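You operate a simulated robot arm through the tools that you are given. There is no shell and no other tool.

You run a simulated two-armed robot. Do the job below in one go: nothing can be reset, and whatever is moved stays where it is left.

## Task
Push a blue clip onto the wall beside each corner of the frame half on the mat.

The check looks at the end state, three seconds after you hand in, the way a careful person would. Anything else that was tipped, shoved, dropped, spilled or broken makes it a failure.

## Robot
Two 7-joint arms with fingered hands on one trunk that stands fixed in place. Base frame: the origin is at the foot of the trunk, x ahead of it, y to its left, z up; the work surface is at about z = 0.9. Units: m, degrees, N and s.
The left shoulder is at [0.081, 0.241, 1.442], the right one opposite. Each reaches about 1.128 m from its shoulder. Payload 4.9 kg a hand.
The TCP of each hand is the grasp point between the finger pads, 0.032 m short of the fingertips. In the tool frame z runs along the fingers and y along their closing line. The gripper opens to 0.2 m; its body begins 0.089 m behind the TCP. The gripper is a hand of 4 fingers: y runs from the thumb to the fingers, the wrist lies at [0, 0, -0.267] in the tool frame, and closing takes about 1.5 s.
Orientation is that of the tool frame in the base frame, as a unit quaternion [w, x, y, z]. With the fingers straight down and closing along the base's y, the tool's x points along the base's -x, its y along +y and its z along -z.

## Interface
- The arms move only by the tool apply_moves. It takes "left_increments", "right_increments" or both (then of equal length, played together; a hand with none holds still); each is one flat list of numbers, 6 for each row, row after row: the shift along the tool's x, y, z in units of 20 mm (1.0 is 20 mm), then the turn, a rotation vector about the tool's x, y, z in units of 8 degrees (1.0 is 8 degrees). In form: [x, y, z, ax, ay, az, x, y, z, ax, ay, az, ...]. A call has 1 to 20 rows; each row shifts and turns the commanded pose from where the row before left it, along the tool's axes as they then stand. "left_grip" and "right_grip" are, for a hand that has rows, the closure in counts, from 0 (fully open) to 255 (shut), set as the call begins (left out, the last holds). A call with a number of a shift or a turn outside -1 to 1 is refused whole. A row lasts 0.2 s, in which the tool goes at most 0.05 m and 8.6 degrees; a call with a longer step from one row to the next is refused whole, and so is a gripper value outside its range. Where a pose cannot be reached the arm comes as near as it can. A force on the tool above 90 N (or 10 N above the force at the start of the call, whichever is more), or a blocked arm, ends the call early, and 0.2 s more pass. The fingers move at their own pace (about 0.072 m/s each) and stop on an object; they squeeze with about 31 N. The grip force told is the motor's: it shows also when the fingers shut on nothing. Time passes only in rows, and 0.2 s behind the last, so rows that do not move let the fingers close. It gives the time, the measured TCP pose, the force on the tool (base axes), the opening and the grip force at its end, in the units of the frame above (readings bear some noise), with the torque about the TCP (base axes, N m) and any sound that the robot's microphone picked up, and new pictures: "show" is both (left out), scene, wrist or none (wrist: the cameras of the hands that moved).
- Cameras (640 x 400 px; columns grow to the right, rows downward): "scene" is now at [0.1083, 0.016, 1.5984]; the picture's right is [0.19, -0.98, -0.00], its down [-0.72, -0.14, -0.68] and it looks along [0.67, 0.13, -0.73] (base axes); focal length 346 px, centre (320, 200). "left" rides on the left gripper at [-0.069, -0.069, -0.116] in its tool frame; the picture's right is [0.71, -0.71, 0.00], its down [0.54, 0.54, -0.64] and it looks along [0.45, 0.45, 0.77] (tool axes); focal length 226 px, centre (320, 200). "right" rides on the right gripper at [0.069, -0.069, -0.116] in its tool frame; the picture's right is [0.71, 0.71, 0.00], its down [-0.54, 0.54, -0.64] and it looks along [-0.45, 0.45, 0.77] (tool axes); focal length 226 px, centre (320, 200). There is no depth. A picture from a camera that has moved, and an enlarged one, comes with that camera's place and axes in the base frame and with its lens.
- move_column(by): slides the trunk up (or, below 0, down) by that many m; the arms and the scene camera ride with it, the base frame stays. It gives what a move gives, with no picture.
- set_grasp(shape, hand): the hand has 4 fingers and takes this shape, open, in about a second: jaw (thumb against the fingers, like two jaws); tri (thumb and two fingers); tip (a fingertip pinch); poke (one finger out to press); point (the index stretched); flat (the hand flat); cup (the hand cupped); fist (a fist). The gripper value then closes the fingers along that shape, each until it touches; the sizes above hold for jaw. It gives what a move gives, with no picture.
- head_to(pan, tilt): turns the head with the scene camera to pan (to the left, within 86 degrees either way) and tilt (down, from -29 to 69), counted from straight ahead of the robot. It gives what a move gives, and a new picture of the scene camera.
- close_up(camera, box): a new picture of the part [left, top, right, bottom] of that camera's present view, enlarged. It takes no simulated time.
- job_done(): hands the job in; it is judged then, once.

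Nothing tells you positions but the pictures and the camera data. Unless the task says otherwise, let go and move clear before handing in.

The tools are called after "Call:" as name(argument=value, ...) on one line, values as JSON. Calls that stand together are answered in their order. apply_moves: Moves the arms, as the interface text tells. Its arguments: {"type":"object","properties":{"left_increments":{"type":"array","items":{"type":"number"}},"left_grip":{"type":"number"},"right_increments":{"type":"array","items":{"type":"number"}},"right_grip":{"type":"number"},"show":{"type":"string","enum":["both","scene","wrist","none"]}},"required":[]} The other tools are called the same way: move_column (by) moves the trunk up or down; set_grasp (shape, hand) gives the hand a shape; head_to (pan, tilt) turns the head that bears the scene camera; close_up (camera, box) takes an enlarged picture of a part of a camera's view; job_done () hands the job in.

At the start:

```text
t: 0.0
left_ee_pos: [0.7087, 0.3983, 1.225]
left_tool_rot: [0.0, 0.001, 1.0, 0.0]
left_contact_force: [0.2, 0.2, -1.0]
left_ft_torque: [0.0, 0.04, 0.01]
left_grip_width: 0.2
left_grip_force: 0.0
left_shape: jaw
right_ee_pos: [0.7396, -0.3357, 1.1649]
right_tool_rot: [0.0, 0.001, 1.0, 0.0]
right_contact_force: [0.7, -0.3, -0.2]
right_ft_torque: [-0.01, -0.04, -0.01]
right_grip_width: 0.2
right_grip_force: 0.1
right_shape: jaw
trunk travel left (down, up): [-0.35, 0.49]
head pan, tilt (commanded): [11.1, 46.8]
```

scene: 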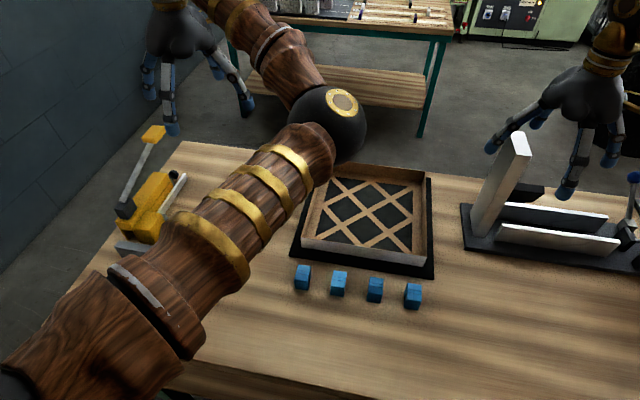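
right: 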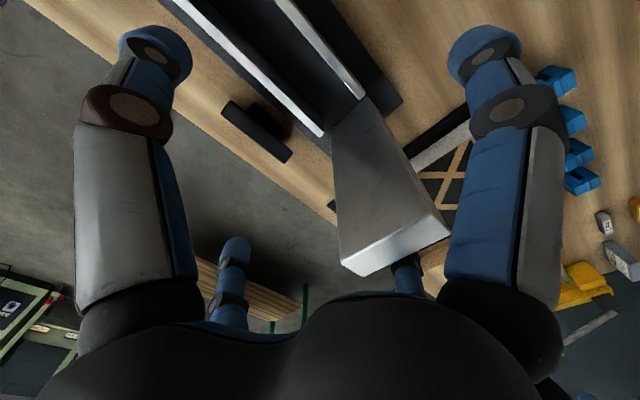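
left: 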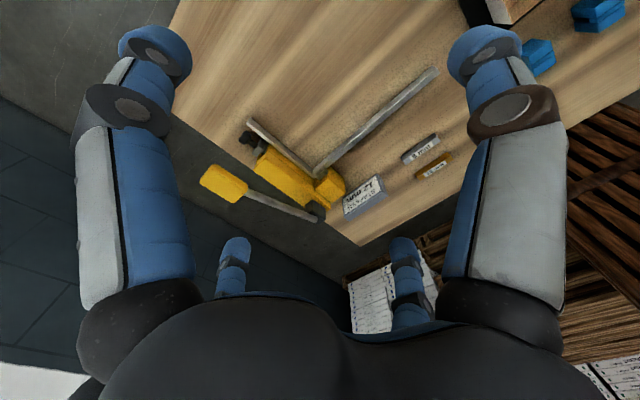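

I see a square lattice frame on a dark mat in the middle of the table, with four blue clips in a row in front of it. I'll look closer at the frame, its walls and the clips before moving.

Call:
close_up(camera="scene", box=[270, 150, 450, 320])

Call:
close_up(camera="scene", box=[280, 250, 440, 320])

Call:
close_up(camera="right", box=[520, 50, 640, 220])

Call:
close_up(camera="left", box=[440, 0, 640, 100])

```text
2.35 times, centred on (360, 235) of scene
camera zoom: at [0.1083, 0.016, 1.5984], right [0.19, -0.98, 0.0], down [-0.72, -0.14, -0.68], along [0.67, 0.13, -0.73], focal length 815 px, centre (226, 118)
```

zoom: 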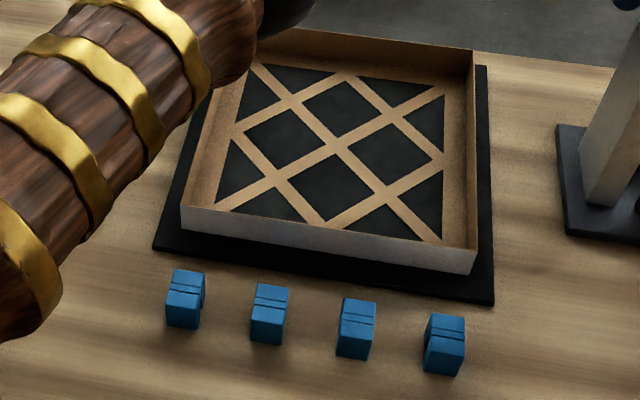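

```text
4.00 times, centred on (360, 285) of scene
camera zoom: at [0.1083, 0.016, 1.5984], right [0.19, -0.98, 0.0], down [-0.72, -0.14, -0.68], along [0.67, 0.13, -0.73], focal length 1385 px, centre (160, -140)
```

zoom: 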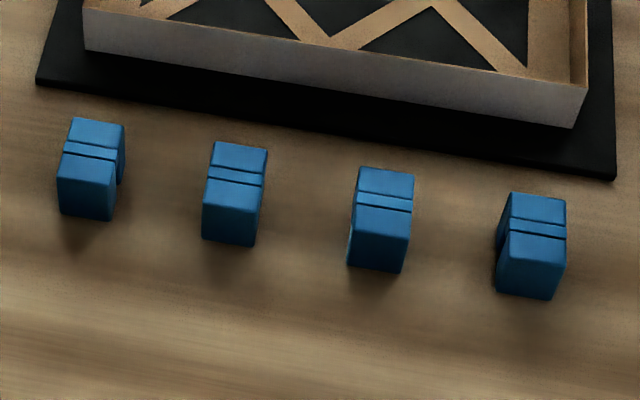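

```text
2.35 times, centred on (580, 135) of right
camera zoom: at [0.6702, -0.4061, 1.2798], right [-0.71, 0.71, 0.0], down [0.54, 0.54, 0.64], along [0.45, 0.45, -0.77], focal length 532 px, centre (-292, 353)
```

zoom: 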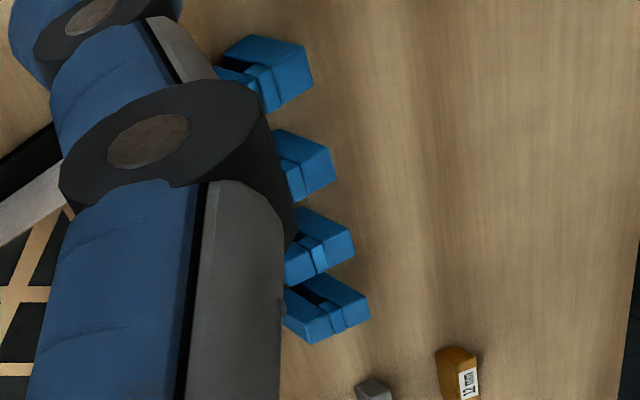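

```text
3.20 times, centred on (540, 50) of left
camera zoom: at [0.7773, 0.3282, 1.3403], right [-0.71, -0.71, 0.0], down [-0.54, 0.54, 0.64], along [-0.45, 0.45, -0.77], focal length 723 px, centre (-384, 680)
```

zoom: 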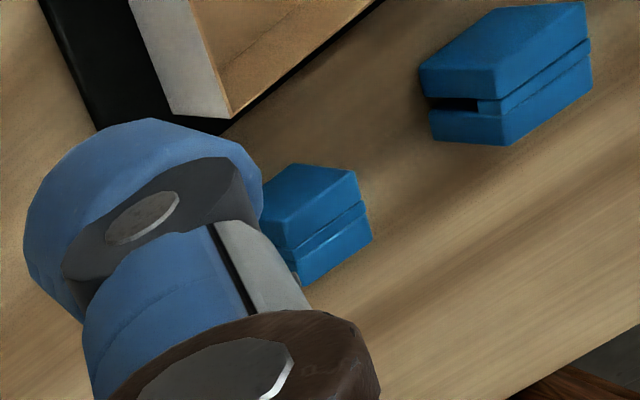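

The four clips are U-shaped, open downward, with the slot running along y, and the frame is an open tray about 0.29 m square with thin walls. I'll zoom on the hands, frame corners and the rest of the bench to plan the grasp.

Call:
close_up(camera="scene", box=[470, 30, 640, 210])

Call:
close_up(camera="scene", box=[400, 160, 640, 310])

Call:
close_up(camera="scene", box=[100, 0, 280, 150])

Call:
close_up(camera="scene", box=[380, 220, 440, 260])

```text
2.22 times, centred on (555, 120) of scene
camera zoom: at [0.1083, 0.016, 1.5984], right [0.19, -0.98, 0.0], down [-0.72, -0.14, -0.68], along [0.67, 0.13, -0.73], focal length 770 px, centre (-202, 378)
```

zoom: 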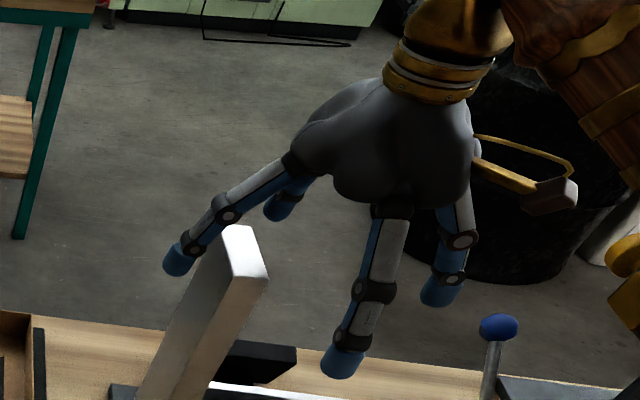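

```text
2.67 times, centred on (520, 235) of scene
camera zoom: at [0.1083, 0.016, 1.5984], right [0.19, -0.98, 0.0], down [-0.72, -0.14, -0.68], along [0.67, 0.13, -0.73], focal length 924 px, centre (-213, 107)
```

zoom: 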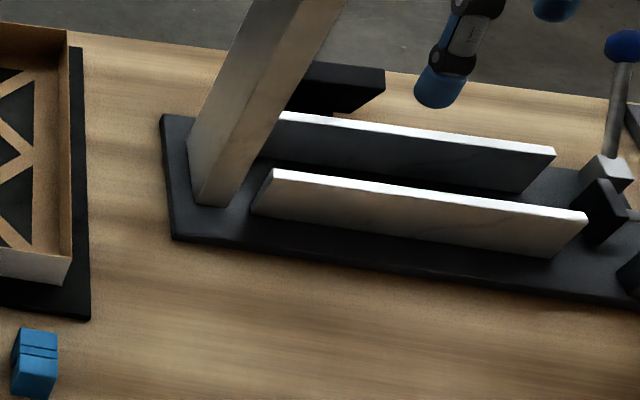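

```text
2.67 times, centred on (190, 75) of scene
camera zoom: at [0.1083, 0.016, 1.5984], right [0.19, -0.98, 0.0], down [-0.72, -0.14, -0.68], along [0.67, 0.13, -0.73], focal length 924 px, centre (667, 533)
```

zoom: 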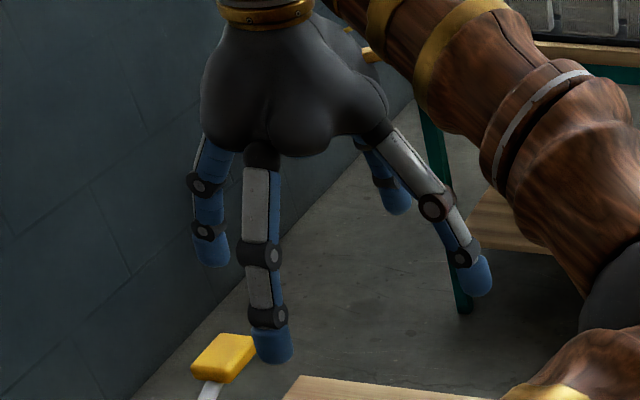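

```text
10.00 times, centred on (410, 240) of scene
camera zoom: at [0.1083, 0.016, 1.5984], right [0.19, -0.98, 0.0], down [-0.72, -0.14, -0.68], along [0.67, 0.13, -0.73], focal length 3463 px, centre (-580, -200)
```

zoom: 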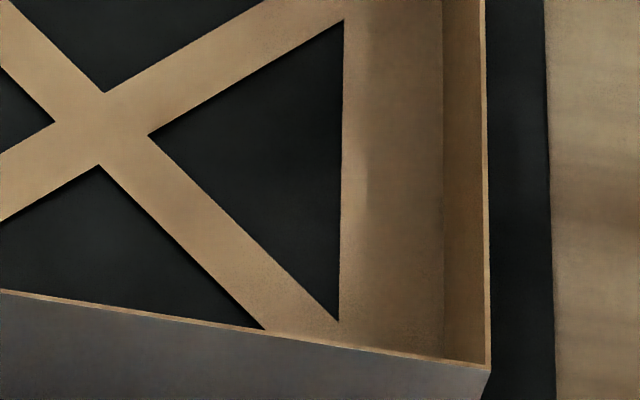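

The right hand's fingers are straddling the tall standing plate (its top is near [0.725, -0.267, 1.165]), so I must lift that hand straight up before anything else. I'll do that and then test the hand shapes in the air.

Call:
apply_moves(right_increments=[0, 0, -1, 0, 0, 0, 0, 0, -1, 0, 0, 0, 0, 0, -1, 0, 0, 0, 0, 0, -1, 0, 0, 0, 0, 0, -1, 0, 0, 0, 0, 0, -1, 0, 0, 0, 0, 0, -1, 0, 0, 0, 0, 0, -1, 0, 0, 0], show="both")

```text
t: 1.8
left_ee_pos: [0.708, 0.3981, 1.2266]
left_tool_rot: [0.0, -0.001, 1.0, 0.0]
left_contact_force: [0.5, 0.3, -0.4]
left_ft_torque: [0.0, 0.03, 0.01]
left_grip_width: 0.2002
left_grip_force: 0.0
left_shape: jaw
right_ee_pos: [0.7396, -0.3362, 1.3268]
right_tool_rot: [0.0, 0.0, 1.0, 0.0]
right_contact_force: [-0.3, -0.2, -0.2]
right_ft_torque: [-0.01, 0.01, 0.01]
right_grip_width: 0.1998
right_grip_force: 0.0
right_shape: jaw
trunk travel left (down, up): [-0.35, 0.49]
head pan, tilt (commanded): [11.1, 46.8]
camera scene: at [0.1077, 0.0166, 1.5984], right [0.19, -0.98, 0.0], down [-0.72, -0.14, -0.68], along [0.67, 0.13, -0.73], focal length 346 px, centre (320, 200)
camera right: at [0.6701, -0.4053, 1.4416], right [-0.71, 0.71, 0.0], down [0.54, 0.54, 0.64], along [0.45, 0.45, -0.77], focal length 226 px, centre (320, 200)
```

scene: 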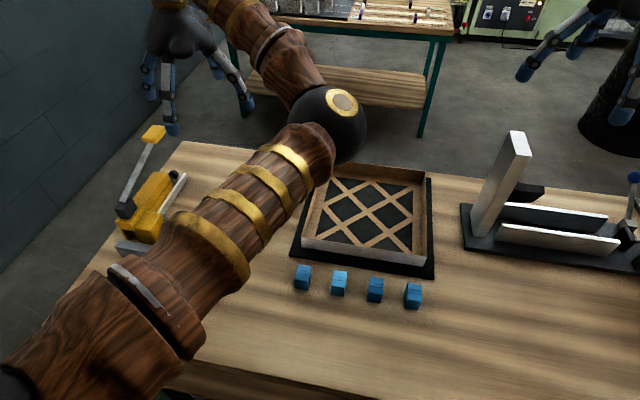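
right: 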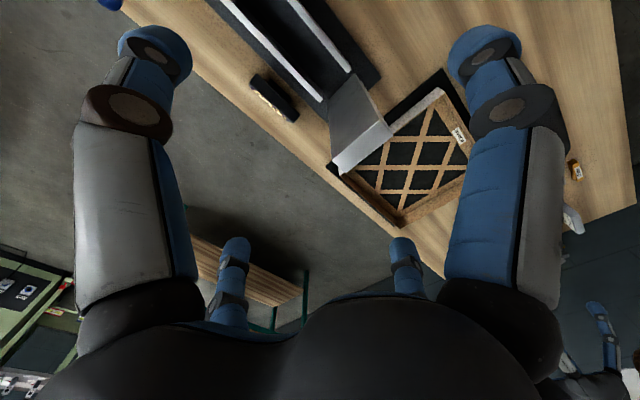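

The right hand is now well clear above the plate, and there's a small white label inside the frame. I'll zoom on it from this wrist camera.

Call:
close_up(camera="right", box=[320, 60, 480, 240])

Call:
close_up(camera="right", box=[435, 105, 495, 165])

```text
2.22 times, centred on (400, 150) of right
camera zoom: at [0.6701, -0.4053, 1.4416], right [-0.71, 0.71, 0.0], down [0.54, 0.54, 0.64], along [0.45, 0.45, -0.77], focal length 502 px, centre (142, 311)
```

zoom: 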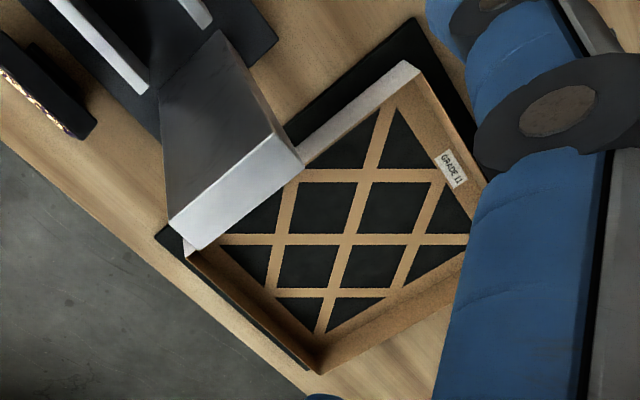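

```text
6.67 times, centred on (465, 135) of right
camera zoom: at [0.6701, -0.4053, 1.4416], right [-0.71, 0.71, 0.0], down [0.54, 0.54, 0.64], along [0.45, 0.45, -0.77], focal length 1507 px, centre (-647, 633)
```

zoom: 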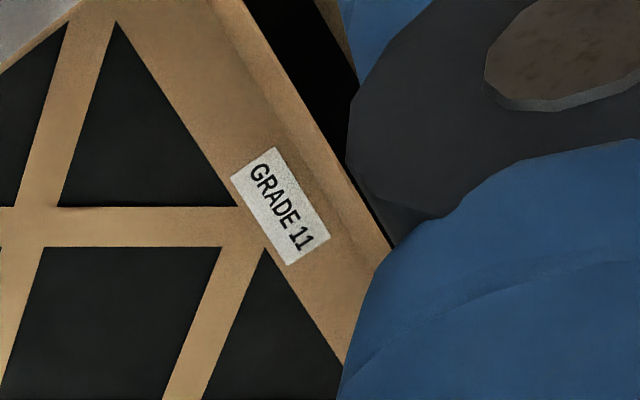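

The label just says "GRADE 11" on the frame floor, no marks for the clips. Next I'll test how the jaw closes in the air with the right hand.

Call:
apply_moves(right_increments=[1, 0, 0, 0, 0, 0, 1, 0, 0, 0, 0, 0, 1, 0, 0, 0, 0, 0, 1, 0, 0, 0, 0, 0, 1, 0, 0, 0, 0, 0, 1, 0, 0, 0, 0, 0, 1, 0, 0, 0, 0, 0, 1, 0, 0, 0, 0, 0, 1, 0, 0, 0, 0, 0], right_grip=200, show="both")

```text
t: 3.8
left_ee_pos: [0.7069, 0.3975, 1.2259]
left_tool_rot: [0.001, 0.0, 1.0, 0.0]
left_contact_force: [-0.9, 0.2, -0.4]
left_ft_torque: [-0.01, 0.0, 0.0]
left_grip_width: 0.1998
left_grip_force: 0.1
left_shape: jaw
right_ee_pos: [0.5581, -0.3369, 1.326]
right_tool_rot: [0.0, 0.0, 1.0, 0.0]
right_contact_force: [-0.1, -1.1, -0.6]
right_ft_torque: [0.0, -0.01, 0.01]
right_grip_width: 0.0432
right_grip_force: 0.1
right_shape: jaw
trunk travel left (down, up): [-0.35, 0.49]
head pan, tilt (commanded): [11.1, 46.8]
camera scene: at [0.1073, 0.0156, 1.5985], right [0.19, -0.98, 0.0], down [-0.72, -0.14, -0.68], along [0.67, 0.13, -0.73], focal length 346 px, centre (320, 200)
camera right: at [0.4882, -0.4062, 1.4413], right [-0.71, 0.71, 0.0], down [0.54, 0.54, 0.64], along [0.45, 0.46, -0.77], focal length 226 px, centre (320, 200)
```

scene: 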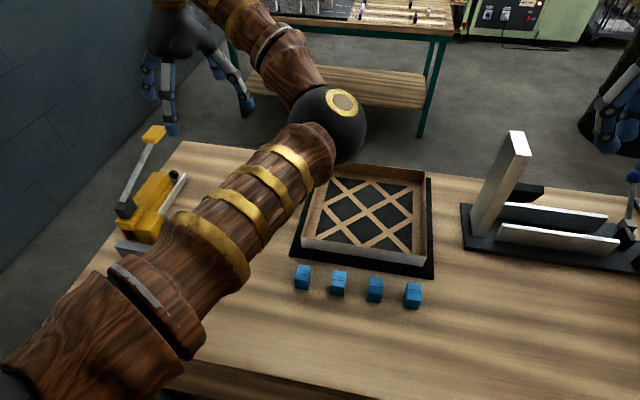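
right: 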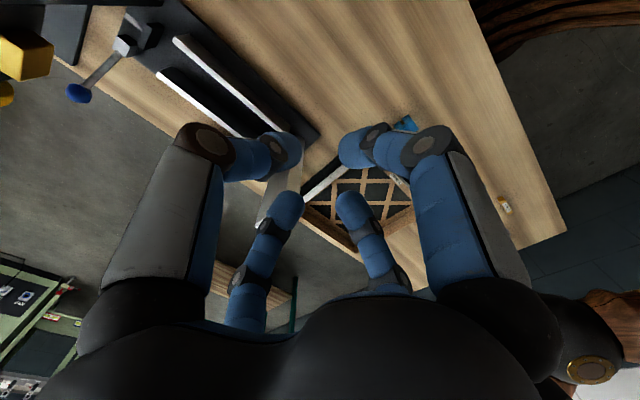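

All four fingers close radially toward the grasp point in "jaw". I'll try the "tip" shape, which may use only two fingers.

Call:
set_grasp(hand="right", shape="tip")

Call:
close_up(camera="right", box=[0, 0, 640, 400])

Call:
apply_moves(right_increments=[0, 0, 0, 0, 0, 0, 0, 0, 0, 0, 0, 0, 0, 0, 0, 0, 0, 0, 0, 0, 0, 0, 0, 0, 0, 0, 0, 0, 0, 0, 0, 0, 0, 0, 0, 0], right_grip=200, show="wrist")

```text
t: 4.7
left_ee_pos: [0.7088, 0.3983, 1.2257]
left_tool_rot: [0.0, 0.0, 1.0, 0.0]
left_contact_force: [-0.1, -0.1, 0.3]
left_ft_torque: [-0.01, 0.0, -0.03]
left_grip_width: 0.2001
left_grip_force: 0.1
left_shape: jaw
right_ee_pos: [0.5596, -0.3366, 1.3261]
right_tool_rot: [0.0, 0.0, 1.0, 0.0]
right_contact_force: [-0.9, 0.6, 1.1]
right_ft_torque: [-0.02, 0.0, 0.04]
right_grip_width: 0.2003
right_grip_force: 0.0
right_shape: tip
trunk travel left (down, up): [-0.35, 0.49]
head pan, tilt (commanded): [11.1, 46.8]
```

```text
1.00 times, centred on (320, 200) of right (not enlarged: the box is as wide or as high as the picture)
camera zoom: at [0.4897, -0.4059, 1.441], right [-0.71, 0.71, 0.0], down [0.54, 0.54, 0.64], along [0.45, 0.45, -0.77], focal length 226 px, centre (320, 200)
```

zoom: 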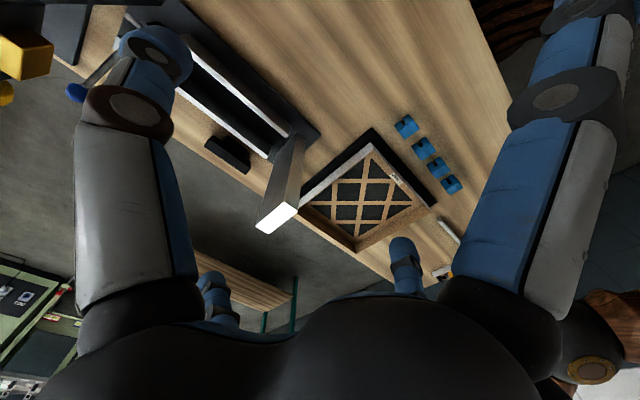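

```text
t: 6.1
left_ee_pos: [0.7086, 0.3974, 1.2256]
left_tool_rot: [0.0, 0.0, 1.0, 0.0]
left_contact_force: [-0.5, 0.4, 0.2]
left_ft_torque: [0.01, -0.02, -0.01]
left_grip_width: 0.2
left_grip_force: 0.0
left_shape: jaw
right_ee_pos: [0.5598, -0.3365, 1.3265]
right_tool_rot: [0.0, 0.0, 1.0, 0.0]
right_contact_force: [0.0, 0.0, 0.1]
right_ft_torque: [-0.01, 0.04, 0.02]
right_grip_width: 0.0435
right_grip_force: 0.0
right_shape: tip
trunk travel left (down, up): [-0.35, 0.49]
head pan, tilt (commanded): [11.1, 46.8]
camera right: at [0.4893, -0.406, 1.4411], right [-0.71, 0.71, 0.0], down [0.54, 0.54, 0.64], along [0.45, 0.45, -0.77], focal length 226 px, centre (320, 200)
```

right: 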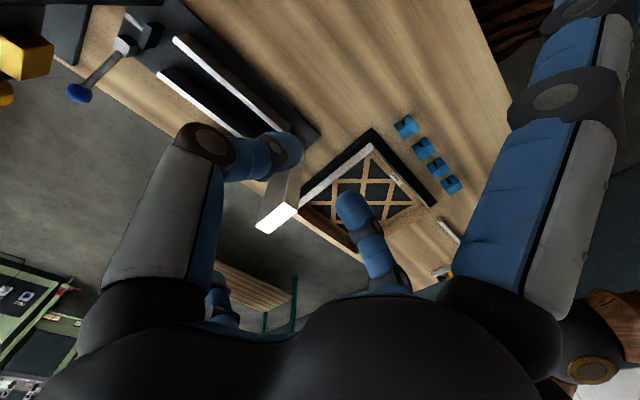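

In "tip" only the thumb and the opposite finger close while the side fingers stay splayed, which suits straddling a wall. I'll look at the hand from the head camera to gauge how low the splayed fingers hang.

Call:
head_to(pan=-38, tilt=25)

Call:
close_up(camera="scene", box=[180, 60, 460, 260])

```text
t: 7.3
left_ee_pos: [0.708, 0.3965, 1.2249]
left_tool_rot: [-0.001, 0.0, 1.0, -0.001]
left_contact_force: [0.4, -0.1, -0.3]
left_ft_torque: [-0.01, 0.01, -0.01]
left_grip_width: 0.2
left_grip_force: 0.1
left_shape: jaw
right_ee_pos: [0.5596, -0.3367, 1.3269]
right_tool_rot: [0.0, 0.0, 1.0, 0.0]
right_contact_force: [0.3, -0.3, 0.8]
right_ft_torque: [0.01, -0.06, 0.02]
right_grip_width: 0.0437
right_grip_force: 0.0
right_shape: tip
trunk travel left (down, up): [-0.35, 0.49]
head pan, tilt (commanded): [-38.0, 25.0]
camera scene: at [0.1026, -0.0561, 1.6316], right [-0.62, -0.79, 0.0], down [-0.33, 0.26, -0.91], along [0.71, -0.56, -0.42], focal length 346 px, centre (320, 200)
```

scene: 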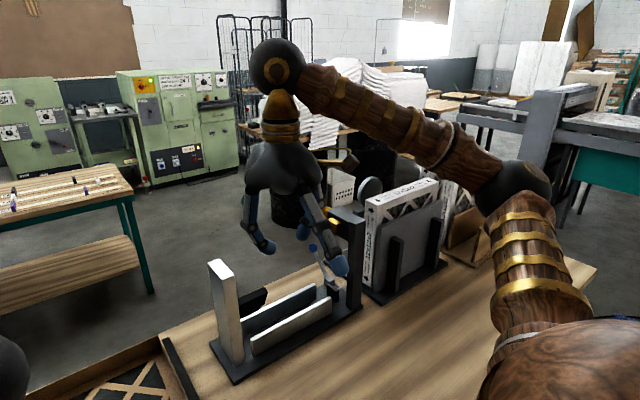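

```text
2.00 times, centred on (320, 160) of scene
camera zoom: at [0.1026, -0.0561, 1.6316], right [-0.62, -0.79, 0.0], down [-0.33, 0.26, -0.91], along [0.71, -0.56, -0.42], focal length 693 px, centre (320, 280)
```

zoom: 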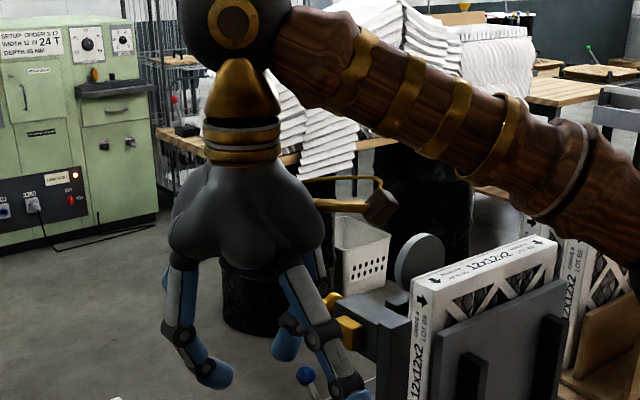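

The splayed fingertips sit about 0.15 m out and roughly level with the TCP, so they clear the neighbouring clips if I grip only the top of a clip. I'll zoom on the clips from the right wrist camera.

Call:
close_up(camera="right", box=[385, 105, 475, 200])

Call:
close_up(camera="right", box=[392, 110, 424, 140])

Call:
head_to(pan=0, tilt=50)

```text
4.21 times, centred on (430, 152) of right
camera zoom: at [0.4893, -0.406, 1.441], right [-0.71, 0.71, 0.0], down [0.54, 0.54, 0.64], along [0.45, 0.45, -0.77], focal length 952 px, centre (-143, 400)
```

zoom: 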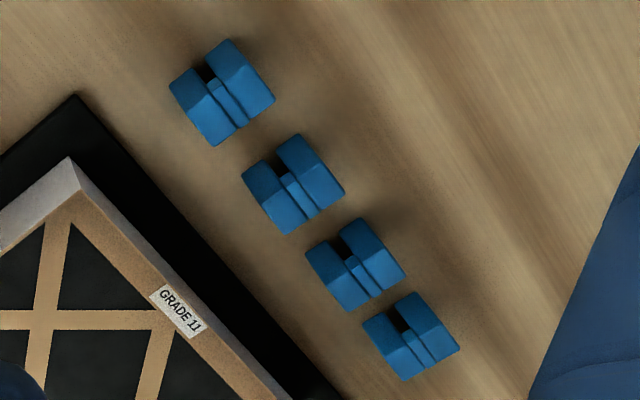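

```text
13.33 times, centred on (408, 125) of right
camera zoom: at [0.4893, -0.406, 1.441], right [-0.71, 0.71, 0.0], down [0.54, 0.54, 0.64], along [0.45, 0.45, -0.77], focal length 3014 px, centre (-853, 1200)
```

zoom: 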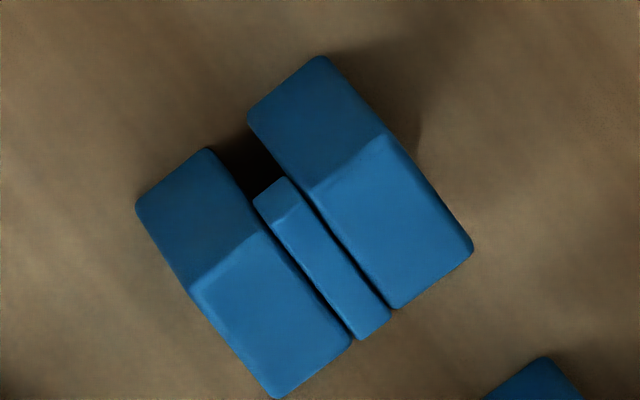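

```text
t: 8.3
left_ee_pos: [0.7075, 0.3979, 1.2267]
left_tool_rot: [0.0, 0.0, 1.0, 0.0]
left_contact_force: [0.5, -0.2, 0.2]
left_ft_torque: [0.0, 0.02, -0.01]
left_grip_width: 0.1997
left_grip_force: 0.1
left_shape: jaw
right_ee_pos: [0.558, -0.3364, 1.3262]
right_tool_rot: [0.0, 0.0, 1.0, 0.0]
right_contact_force: [0.6, 0.4, -0.3]
right_ft_torque: [-0.01, 0.01, 0.04]
right_grip_width: 0.0432
right_grip_force: 0.0
right_shape: tip
trunk travel left (down, up): [-0.35, 0.49]
head pan, tilt (commanded): [0.0, 50.0]
camera scene: at [0.107, 0.0004, 1.5942], right [0.0, -1.0, 0.0], down [-0.77, 0.0, -0.64], along [0.64, 0.0, -0.77], focal length 346 px, centre (320, 200)
```

scene: 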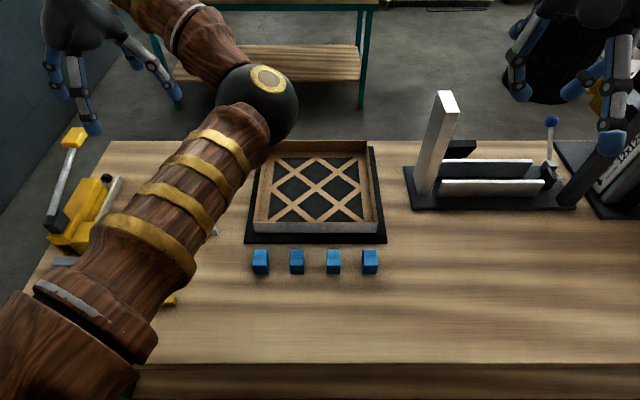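

The clips have two thick cheeks with a roughly 10 mm gap bridged at the top, and the row sits at about x ≈ 0.49–0.51. I'll zoom the head camera on the clips and the frame for finer positions.

Call:
close_up(camera="scene", box=[240, 235, 390, 285])

Call:
close_up(camera="scene", box=[235, 130, 395, 250])

```text
4.27 times, centred on (315, 260) of scene
camera zoom: at [0.107, 0.0004, 1.5942], right [0.0, -1.0, 0.0], down [-0.77, 0.0, -0.64], along [0.64, 0.0, -0.77], focal length 1478 px, centre (341, -56)
```

zoom: 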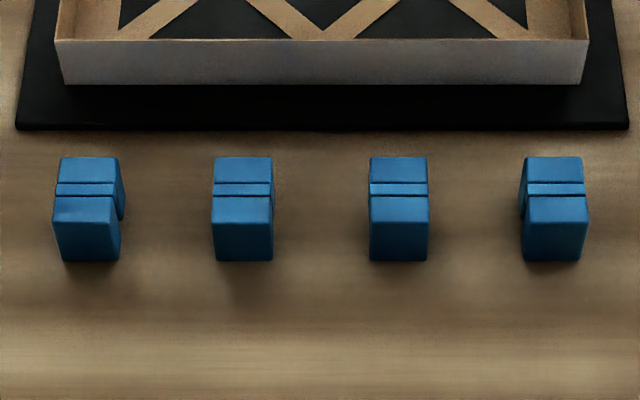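

```text
3.33 times, centred on (315, 190) of scene
camera zoom: at [0.107, 0.0004, 1.5942], right [0.0, -1.0, 0.0], down [-0.77, 0.0, -0.64], along [0.64, 0.0, -0.77], focal length 1154 px, centre (337, 233)
```

zoom: 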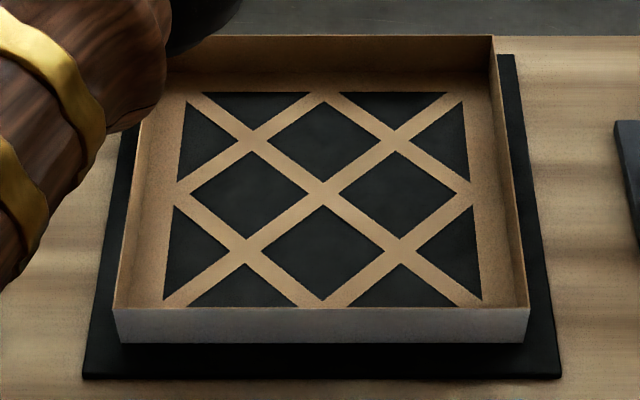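

Clips are centred at about x = 0.493 and y = 0.130, 0.051, -0.030, -0.110, each about 38 x 30 x 40 mm; the frame's front wall is at x ≈ 0.582, back wall ≈ 0.868, y from -0.133 to 0.155, top z ≈ 0.948. The left elbow hangs over the frame, so I'll draw the left arm back and outward first.

Call:
apply_moves(left_increments=[1, 0.5, 0, 0, 0, 0, 1, 0.5, 0, 0, 0, 0, 1, 0.5, 0, 0, 0, 0, 1, 0.5, 0, 0, 0, 0, 1, 0.5, 0, 0, 0, 0, 1, 0.5, 0, 0, 0, 0, 1, 0.5, 0, 0, 0, 0, 1, 0.5, 0, 0, 0, 0], show="both")

```text
t: 10.1
left_ee_pos: [0.5476, 0.4786, 1.2249]
left_tool_rot: [0.0, 0.001, 1.0, 0.0]
left_contact_force: [0.2, 0.2, 0.5]
left_ft_torque: [-0.02, 0.0, -0.02]
left_grip_width: 0.1999
left_grip_force: 0.1
left_shape: jaw
right_ee_pos: [0.5588, -0.3357, 1.3259]
right_tool_rot: [0.0, -0.001, 1.0, 0.0]
right_contact_force: [-0.9, -0.8, 0.1]
right_ft_torque: [-0.03, -0.04, -0.01]
right_grip_width: 0.0436
right_grip_force: 0.1
right_shape: tip
trunk travel left (down, up): [-0.35, 0.49]
head pan, tilt (commanded): [0.0, 50.0]
camera scene: at [0.1065, 0.0012, 1.5942], right [0.0, -1.0, 0.0], down [-0.77, 0.0, -0.64], along [0.64, 0.0, -0.77], focal length 346 px, centre (320, 200)
camera left: at [0.6166, 0.4089, 1.3391], right [-0.71, -0.71, 0.0], down [-0.54, 0.54, 0.64], along [-0.45, 0.45, -0.77], focal length 226 px, centre (320, 200)
```

scene: 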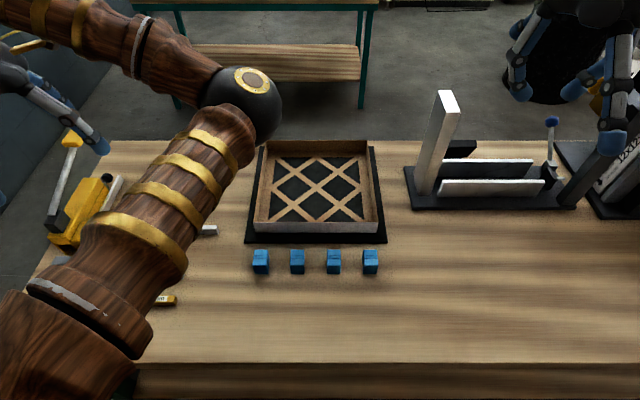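
left: 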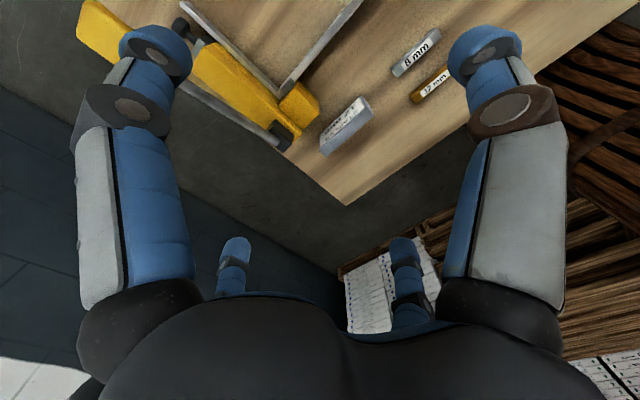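

The left elbow still swings inward near y ≈ 0.1, so I'll move the left hand farther out to the left to carry the elbow away.

Call:
apply_moves(left_increments=[0.3, 1, 0, 0, 0, 0, 0.3, 1, 0, 0, 0, 0, 0.3, 1, 0, 0, 0, 0, 0.3, 1, 0, 0, 0, 0, 0.3, 1, 0, 0, 0, 0, 0.3, 1, 0, 0, 0, 0, 0.3, 1, 0, 0, 0, 0, 0.3, 1, 0, 0, 0, 0, 0.3, 1, 0, 0, 0, 0, 0.3, 1, 0, 0, 0, 0], show="scene")

```text
t: 12.3
left_ee_pos: [0.4867, 0.6797, 1.2247]
left_tool_rot: [0.0, 0.001, 1.0, -0.001]
left_contact_force: [-0.1, 1.0, 0.5]
left_ft_torque: [-0.04, 0.01, 0.01]
left_grip_width: 0.1999
left_grip_force: 0.0
left_shape: jaw
right_ee_pos: [0.5582, -0.3346, 1.3267]
right_tool_rot: [0.001, 0.001, 1.0, 0.0]
right_contact_force: [0.0, 0.5, -0.2]
right_ft_torque: [-0.02, -0.02, -0.02]
right_grip_width: 0.0435
right_grip_force: 0.1
right_shape: tip
trunk travel left (down, up): [-0.35, 0.49]
head pan, tilt (commanded): [0.0, 50.0]
camera scene: at [0.1066, 0.002, 1.5941], right [0.0, -1.0, 0.0], down [-0.77, 0.0, -0.64], along [0.64, 0.0, -0.77], focal length 346 px, centre (320, 200)
```

scene: 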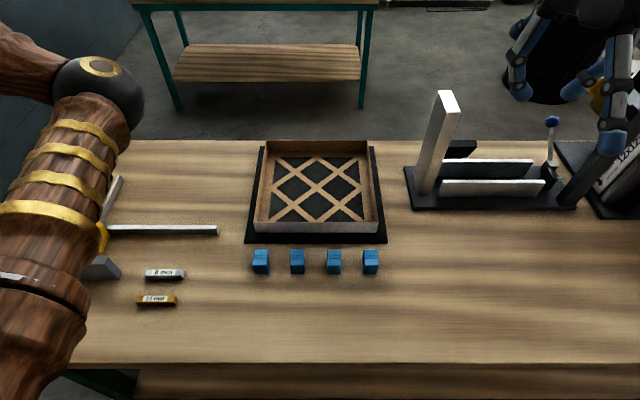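

The workspace is now clear in the head camera. I'll take precise zooms of the frame's four corners before starting.

Call:
close_up(camera="scene", box=[240, 130, 400, 250])

Call:
close_up(camera="scene", box=[350, 195, 390, 245])

Call:
close_up(camera="scene", box=[130, 255, 200, 315])

```text
3.33 times, centred on (320, 190) of scene
camera zoom: at [0.1066, 0.002, 1.5941], right [0.0, -1.0, 0.0], down [-0.77, 0.0, -0.64], along [0.64, 0.0, -0.77], focal length 1154 px, centre (320, 233)
```

zoom: 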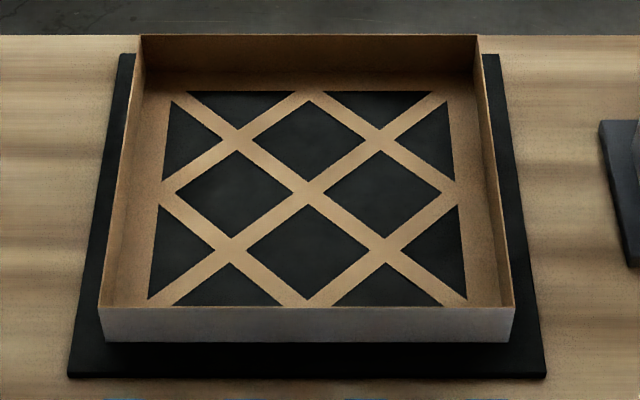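

```text
8.00 times, centred on (370, 220) of scene
camera zoom: at [0.1066, 0.002, 1.5941], right [0.0, -1.0, 0.0], down [-0.77, 0.0, -0.64], along [0.64, 0.0, -0.77], focal length 2771 px, centre (-80, 40)
```

zoom: 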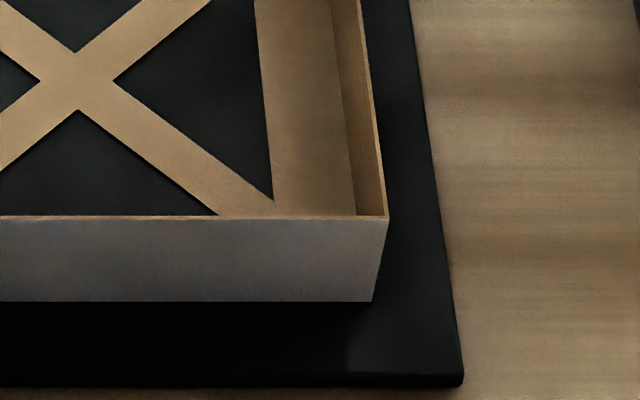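

```text
6.67 times, centred on (165, 285) of scene
camera zoom: at [0.1066, 0.002, 1.5941], right [0.0, -1.0, 0.0], down [-0.77, 0.0, -0.64], along [0.64, 0.0, -0.77], focal length 2309 px, centre (1353, -367)
```

zoom: 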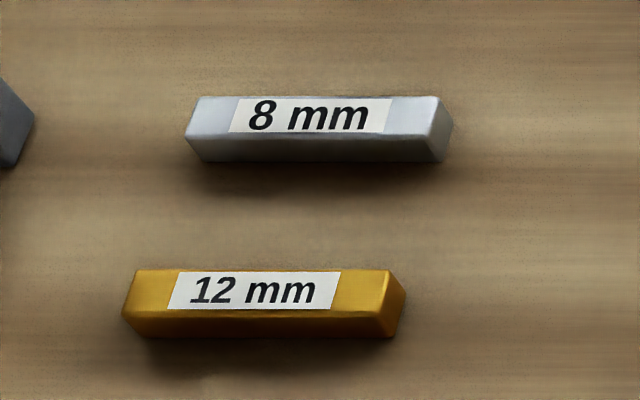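

The frame measures x 0.581–0.868 and y -0.133–0.1545 with walls about 1.5 mm thick and top z ≈ 0.948. Now I'll turn the right hand 90° so it closes along x and open it partway.

Call:
apply_moves(right_increments=[0, 0, 0, 0, 0, 1, 0, 0, 0, 0, 0, 1, 0, 0, 0, 0, 0, 1, 0, 0, 0, 0, 0, 1, 0, 0, 0, 0, 0, 1, 0, 0, 0, 0, 0, 1, 0, 0, 0, 0, 0, 1, 0, 0, 0, 0, 0, 1, 0, 0, 0, 0, 0, 1, 0, 0, 0, 0, 0, 1, 0, 0, 0, 0, 0, 1, 0, 0, 0, 0, 0, 0.25], right_grip=120, show="both")

```text
t: 14.9
left_ee_pos: [0.488, 0.6782, 1.2249]
left_tool_rot: [0.0, 0.0, 1.0, 0.0]
left_contact_force: [-0.1, 0.1, -0.7]
left_ft_torque: [0.02, -0.01, -0.02]
left_grip_width: 0.2
left_grip_force: 0.0
left_shape: jaw
right_ee_pos: [0.5594, -0.3352, 1.3234]
right_tool_rot: [0.0, 0.708, 0.706, 0.001]
right_contact_force: [0.4, 0.0, 0.6]
right_ft_torque: [0.0, -0.01, -0.02]
right_grip_width: 0.1054
right_grip_force: 0.0
right_shape: tip
trunk travel left (down, up): [-0.35, 0.49]
head pan, tilt (commanded): [0.0, 50.0]
camera scene: at [0.107, 0.0006, 1.5941], right [0.0, -1.0, 0.0], down [-0.77, 0.0, -0.64], along [0.64, 0.0, -0.77], focal length 346 px, centre (320, 200)
camera right: at [0.4902, -0.2682, 1.4395], right [0.71, 0.71, 0.0], down [0.54, -0.54, 0.64], along [0.45, -0.46, -0.77], focal length 226 px, centre (320, 200)
```

scene: 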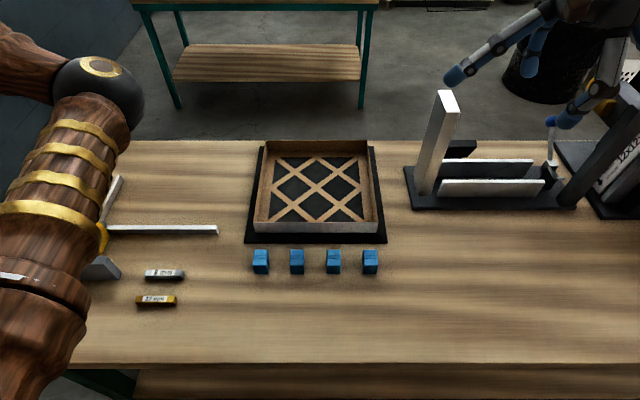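
right: 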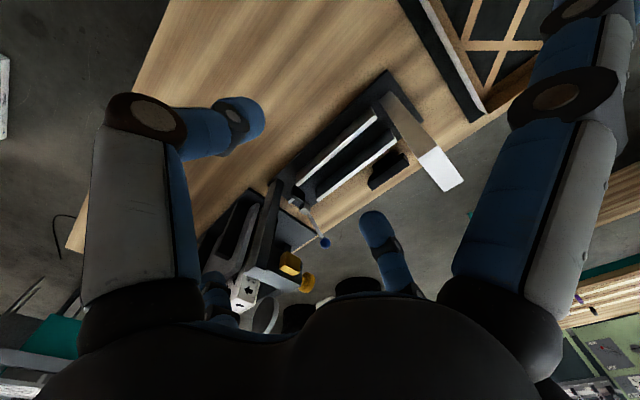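

The rotation is reachable. Next I'll carry the right hand over the right-most clip (about [0.493, -0.110]) and descend to a viewing height.

Call:
apply_moves(right_increments=[0.9375, -0.275, 0, 0, 0, 0, 0.9375, -0.275, 0, 0, 0, 0, 0.9375, -0.275, 0, 0, 0, 0, 0.9375, -0.275, 0, 0, 0, 0, 0.9375, -0.275, 0, 0, 0, 0, 0.9375, -0.275, 0, 0, 0, 0, 0.9375, -0.275, 0, 0, 0, 0, 0.9375, -0.275, 0, 0, 0, 0, 0.9375, -0.275, 0, 0, 0, 0, 0.9375, -0.275, 0, 0, 0, 0, 0.9375, -0.275, 0, 0, 0, 0, 0.9375, -0.275, 0, 0, 0, 0], right_grip=155, show="none")

Call:
apply_moves(right_increments=[0, 0, 1, 0, 0, 0, 0, 0, 1, 0, 0, 0, 0, 0, 1, 0, 0, 0, 0, 0, 1, 0, 0, 0, 0, 0, 1, 0, 0, 0, 0, 0, 1, 0, 0, 0, 0, 0, 1, 0, 0, 0, 0, 0, 1, 0, 0, 0, 0, 0, 1, 0, 0, 0, 0, 0, 1, 0, 0, 0, 0, 0, 1, 0, 0, 0, 0, 0, 1, 0, 0, 0], show="both")

```text
t: 17.5
left_ee_pos: [0.4875, 0.6803, 1.2248]
left_tool_rot: [0.0, 0.0, 1.0, -0.001]
left_contact_force: [0.1, 0.5, 0.7]
left_ft_torque: [-0.02, 0.02, -0.02]
left_grip_width: 0.2
left_grip_force: 0.0
left_shape: jaw
right_ee_pos: [0.4936, -0.1079, 1.3235]
right_tool_rot: [0.0, 0.707, 0.707, 0.001]
right_contact_force: [-0.2, -0.6, -0.2]
right_ft_torque: [-0.01, -0.01, -0.01]
right_grip_width: 0.0789
right_grip_force: 0.1
right_shape: tip
trunk travel left (down, up): [-0.35, 0.49]
head pan, tilt (commanded): [0.0, 50.0]
```

```text
t: 20.1
left_ee_pos: [0.4873, 0.6769, 1.2253]
left_tool_rot: [0.0, 0.0, 1.0, 0.0]
left_contact_force: [0.0, -0.9, 0.1]
left_ft_torque: [-0.02, 0.03, -0.02]
left_grip_width: 0.1997
left_grip_force: 0.1
left_shape: jaw
right_ee_pos: [0.4948, -0.109, 1.0836]
right_tool_rot: [-0.001, 0.707, 0.707, 0.0]
right_contact_force: [0.0, -0.8, -0.7]
right_ft_torque: [0.0, -0.03, -0.02]
right_grip_width: 0.0787
right_grip_force: 0.1
right_shape: tip
trunk travel left (down, up): [-0.35, 0.49]
head pan, tilt (commanded): [0.0, 50.0]
camera scene: at [0.1072, 0.0004, 1.5942], right [0.0, -1.0, 0.0], down [-0.77, 0.0, -0.64], along [0.64, 0.0, -0.77], focal length 346 px, centre (320, 200)
camera right: at [0.4251, -0.0416, 1.1991], right [0.71, 0.71, 0.0], down [0.54, -0.54, 0.64], along [0.45, -0.45, -0.77], focal length 226 px, centre (320, 200)
```

scene: 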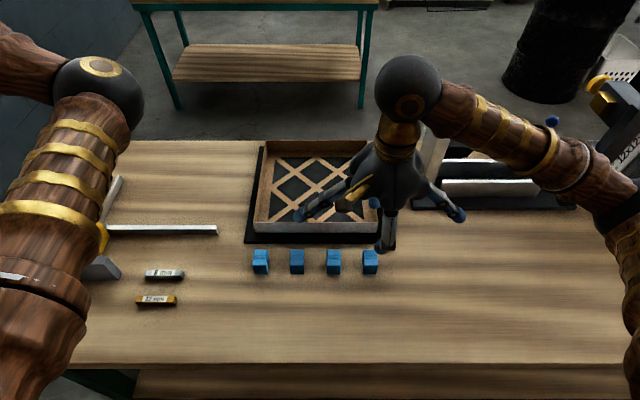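
right: 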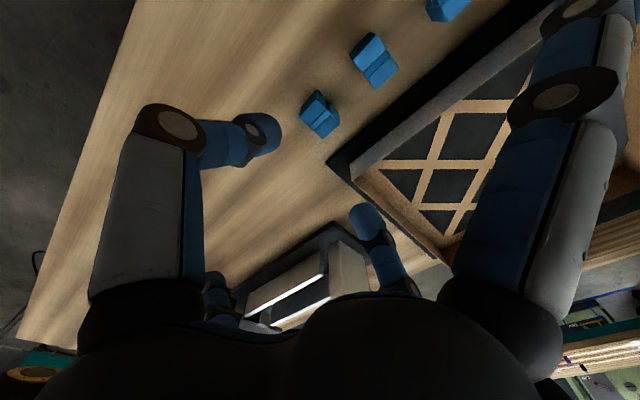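

The hand hovers above the right-most clip, with the other fingers clear. I'll zoom the wrist camera to check the alignment.

Call:
close_up(camera="right", box=[280, 75, 360, 150])

Call:
close_up(camera="scene", box=[280, 130, 480, 290])

```text
5.33 times, centred on (320, 112) of right
camera zoom: at [0.4251, -0.0416, 1.1991], right [0.71, 0.71, 0.0], down [0.54, -0.54, 0.64], along [0.45, -0.45, -0.77], focal length 1206 px, centre (320, 667)
```

zoom: 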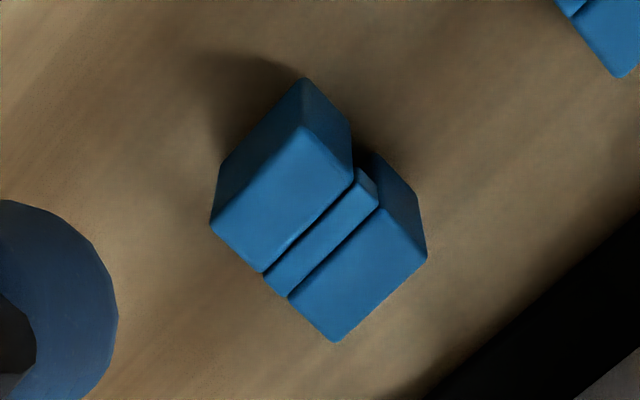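

```text
2.50 times, centred on (380, 210) of scene
camera zoom: at [0.1072, 0.0004, 1.5942], right [0.0, -1.0, 0.0], down [-0.77, 0.0, -0.64], along [0.64, 0.0, -0.77], focal length 866 px, centre (170, 175)
```

zoom: 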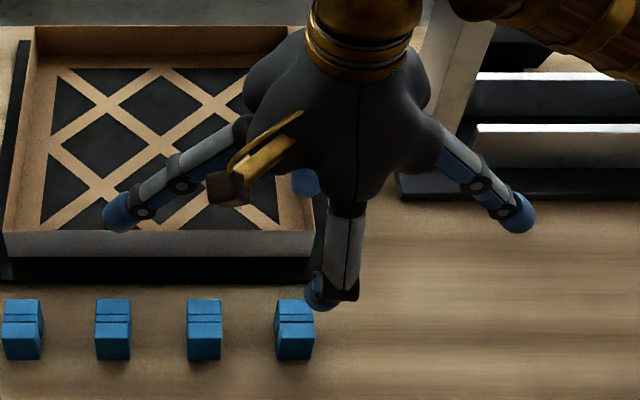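

The clip measures at [0.4928, -0.1093] and the hand is within 2 mm of that, with the fingertips' contact point about 25 mm below the TCP. I'll descend so the fingertips meet the upper part of the clip, then look before closing.

Call:
apply_moves(right_increments=[0, -0.09, 1, 0, 0, 0, 0, 0, 1, 0, 0, 0, 0, 0, 1, 0, 0, 0, 0, 0, 1, 0, 0, 0, 0, 0, 1, 0, 0, 0, 0, 0, 0.7, 0, 0, 0, 0, 0, 0.7, 0, 0, 0], show="both")

Call:
close_up(camera="right", box=[220, 100, 420, 260])

Call:
close_up(camera="scene", box=[280, 180, 460, 300])

```text
t: 21.7
left_ee_pos: [0.4879, 0.6793, 1.2257]
left_tool_rot: [0.0, 0.0, 1.0, -0.001]
left_contact_force: [0.1, -0.5, 0.4]
left_ft_torque: [-0.03, -0.02, 0.0]
left_grip_width: 0.1999
left_grip_force: 0.1
left_shape: jaw
right_ee_pos: [0.4928, -0.1106, 0.9562]
right_tool_rot: [0.001, 0.707, 0.708, 0.0]
right_contact_force: [-0.8, 0.3, -0.9]
right_ft_torque: [0.02, -0.01, 0.01]
right_grip_width: 0.0788
right_grip_force: 0.1
right_shape: tip
trunk travel left (down, up): [-0.35, 0.49]
head pan, tilt (commanded): [0.0, 50.0]
camera scene: at [0.107, 0.0005, 1.5942], right [0.0, -1.0, 0.0], down [-0.77, 0.0, -0.64], along [0.64, 0.0, -0.77], focal length 346 px, centre (320, 200)
camera right: at [0.4232, -0.0429, 1.071], right [0.71, 0.71, 0.0], down [0.54, -0.54, 0.64], along [0.45, -0.45, -0.77], focal length 226 px, centre (320, 200)
```

scene: 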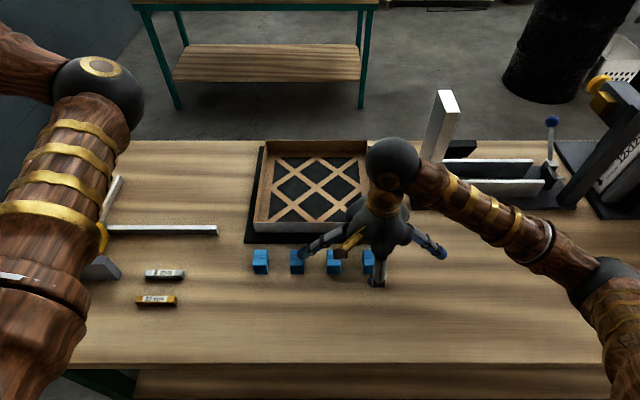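
right: 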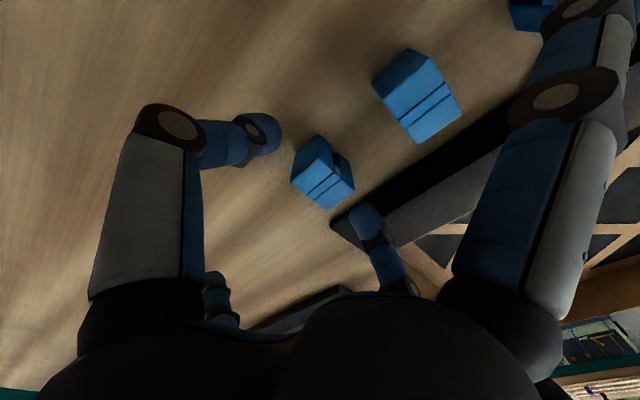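

```text
2.50 times, centred on (320, 180) of right
camera zoom: at [0.4232, -0.0429, 1.071], right [0.71, 0.71, 0.0], down [0.54, -0.54, 0.64], along [0.45, -0.45, -0.77], focal length 565 px, centre (320, 250)
```

zoom: 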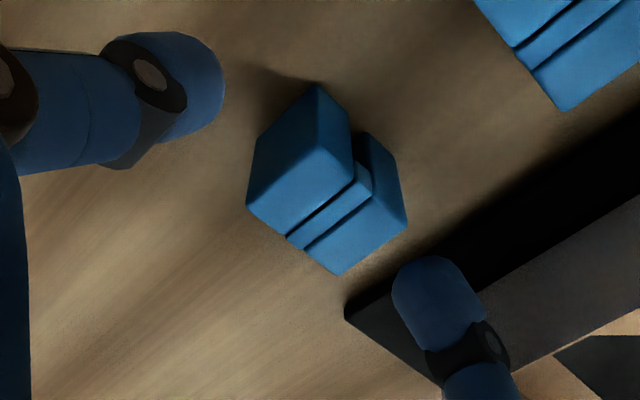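

```text
3.33 times, centred on (370, 240) of scene
camera zoom: at [0.107, 0.0005, 1.5942], right [0.0, -1.0, 0.0], down [-0.77, 0.0, -0.64], along [0.64, 0.0, -0.77], focal length 1154 px, centre (153, 67)
```

zoom: 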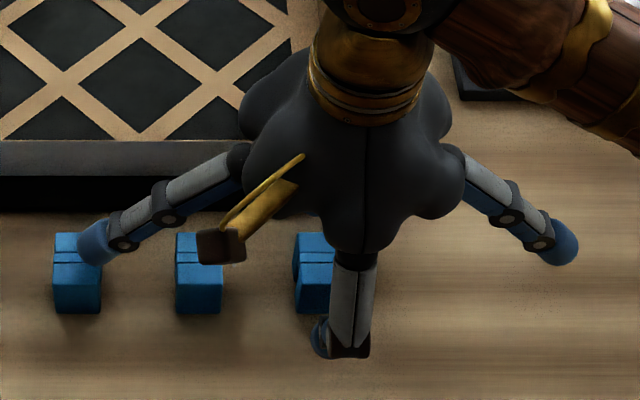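

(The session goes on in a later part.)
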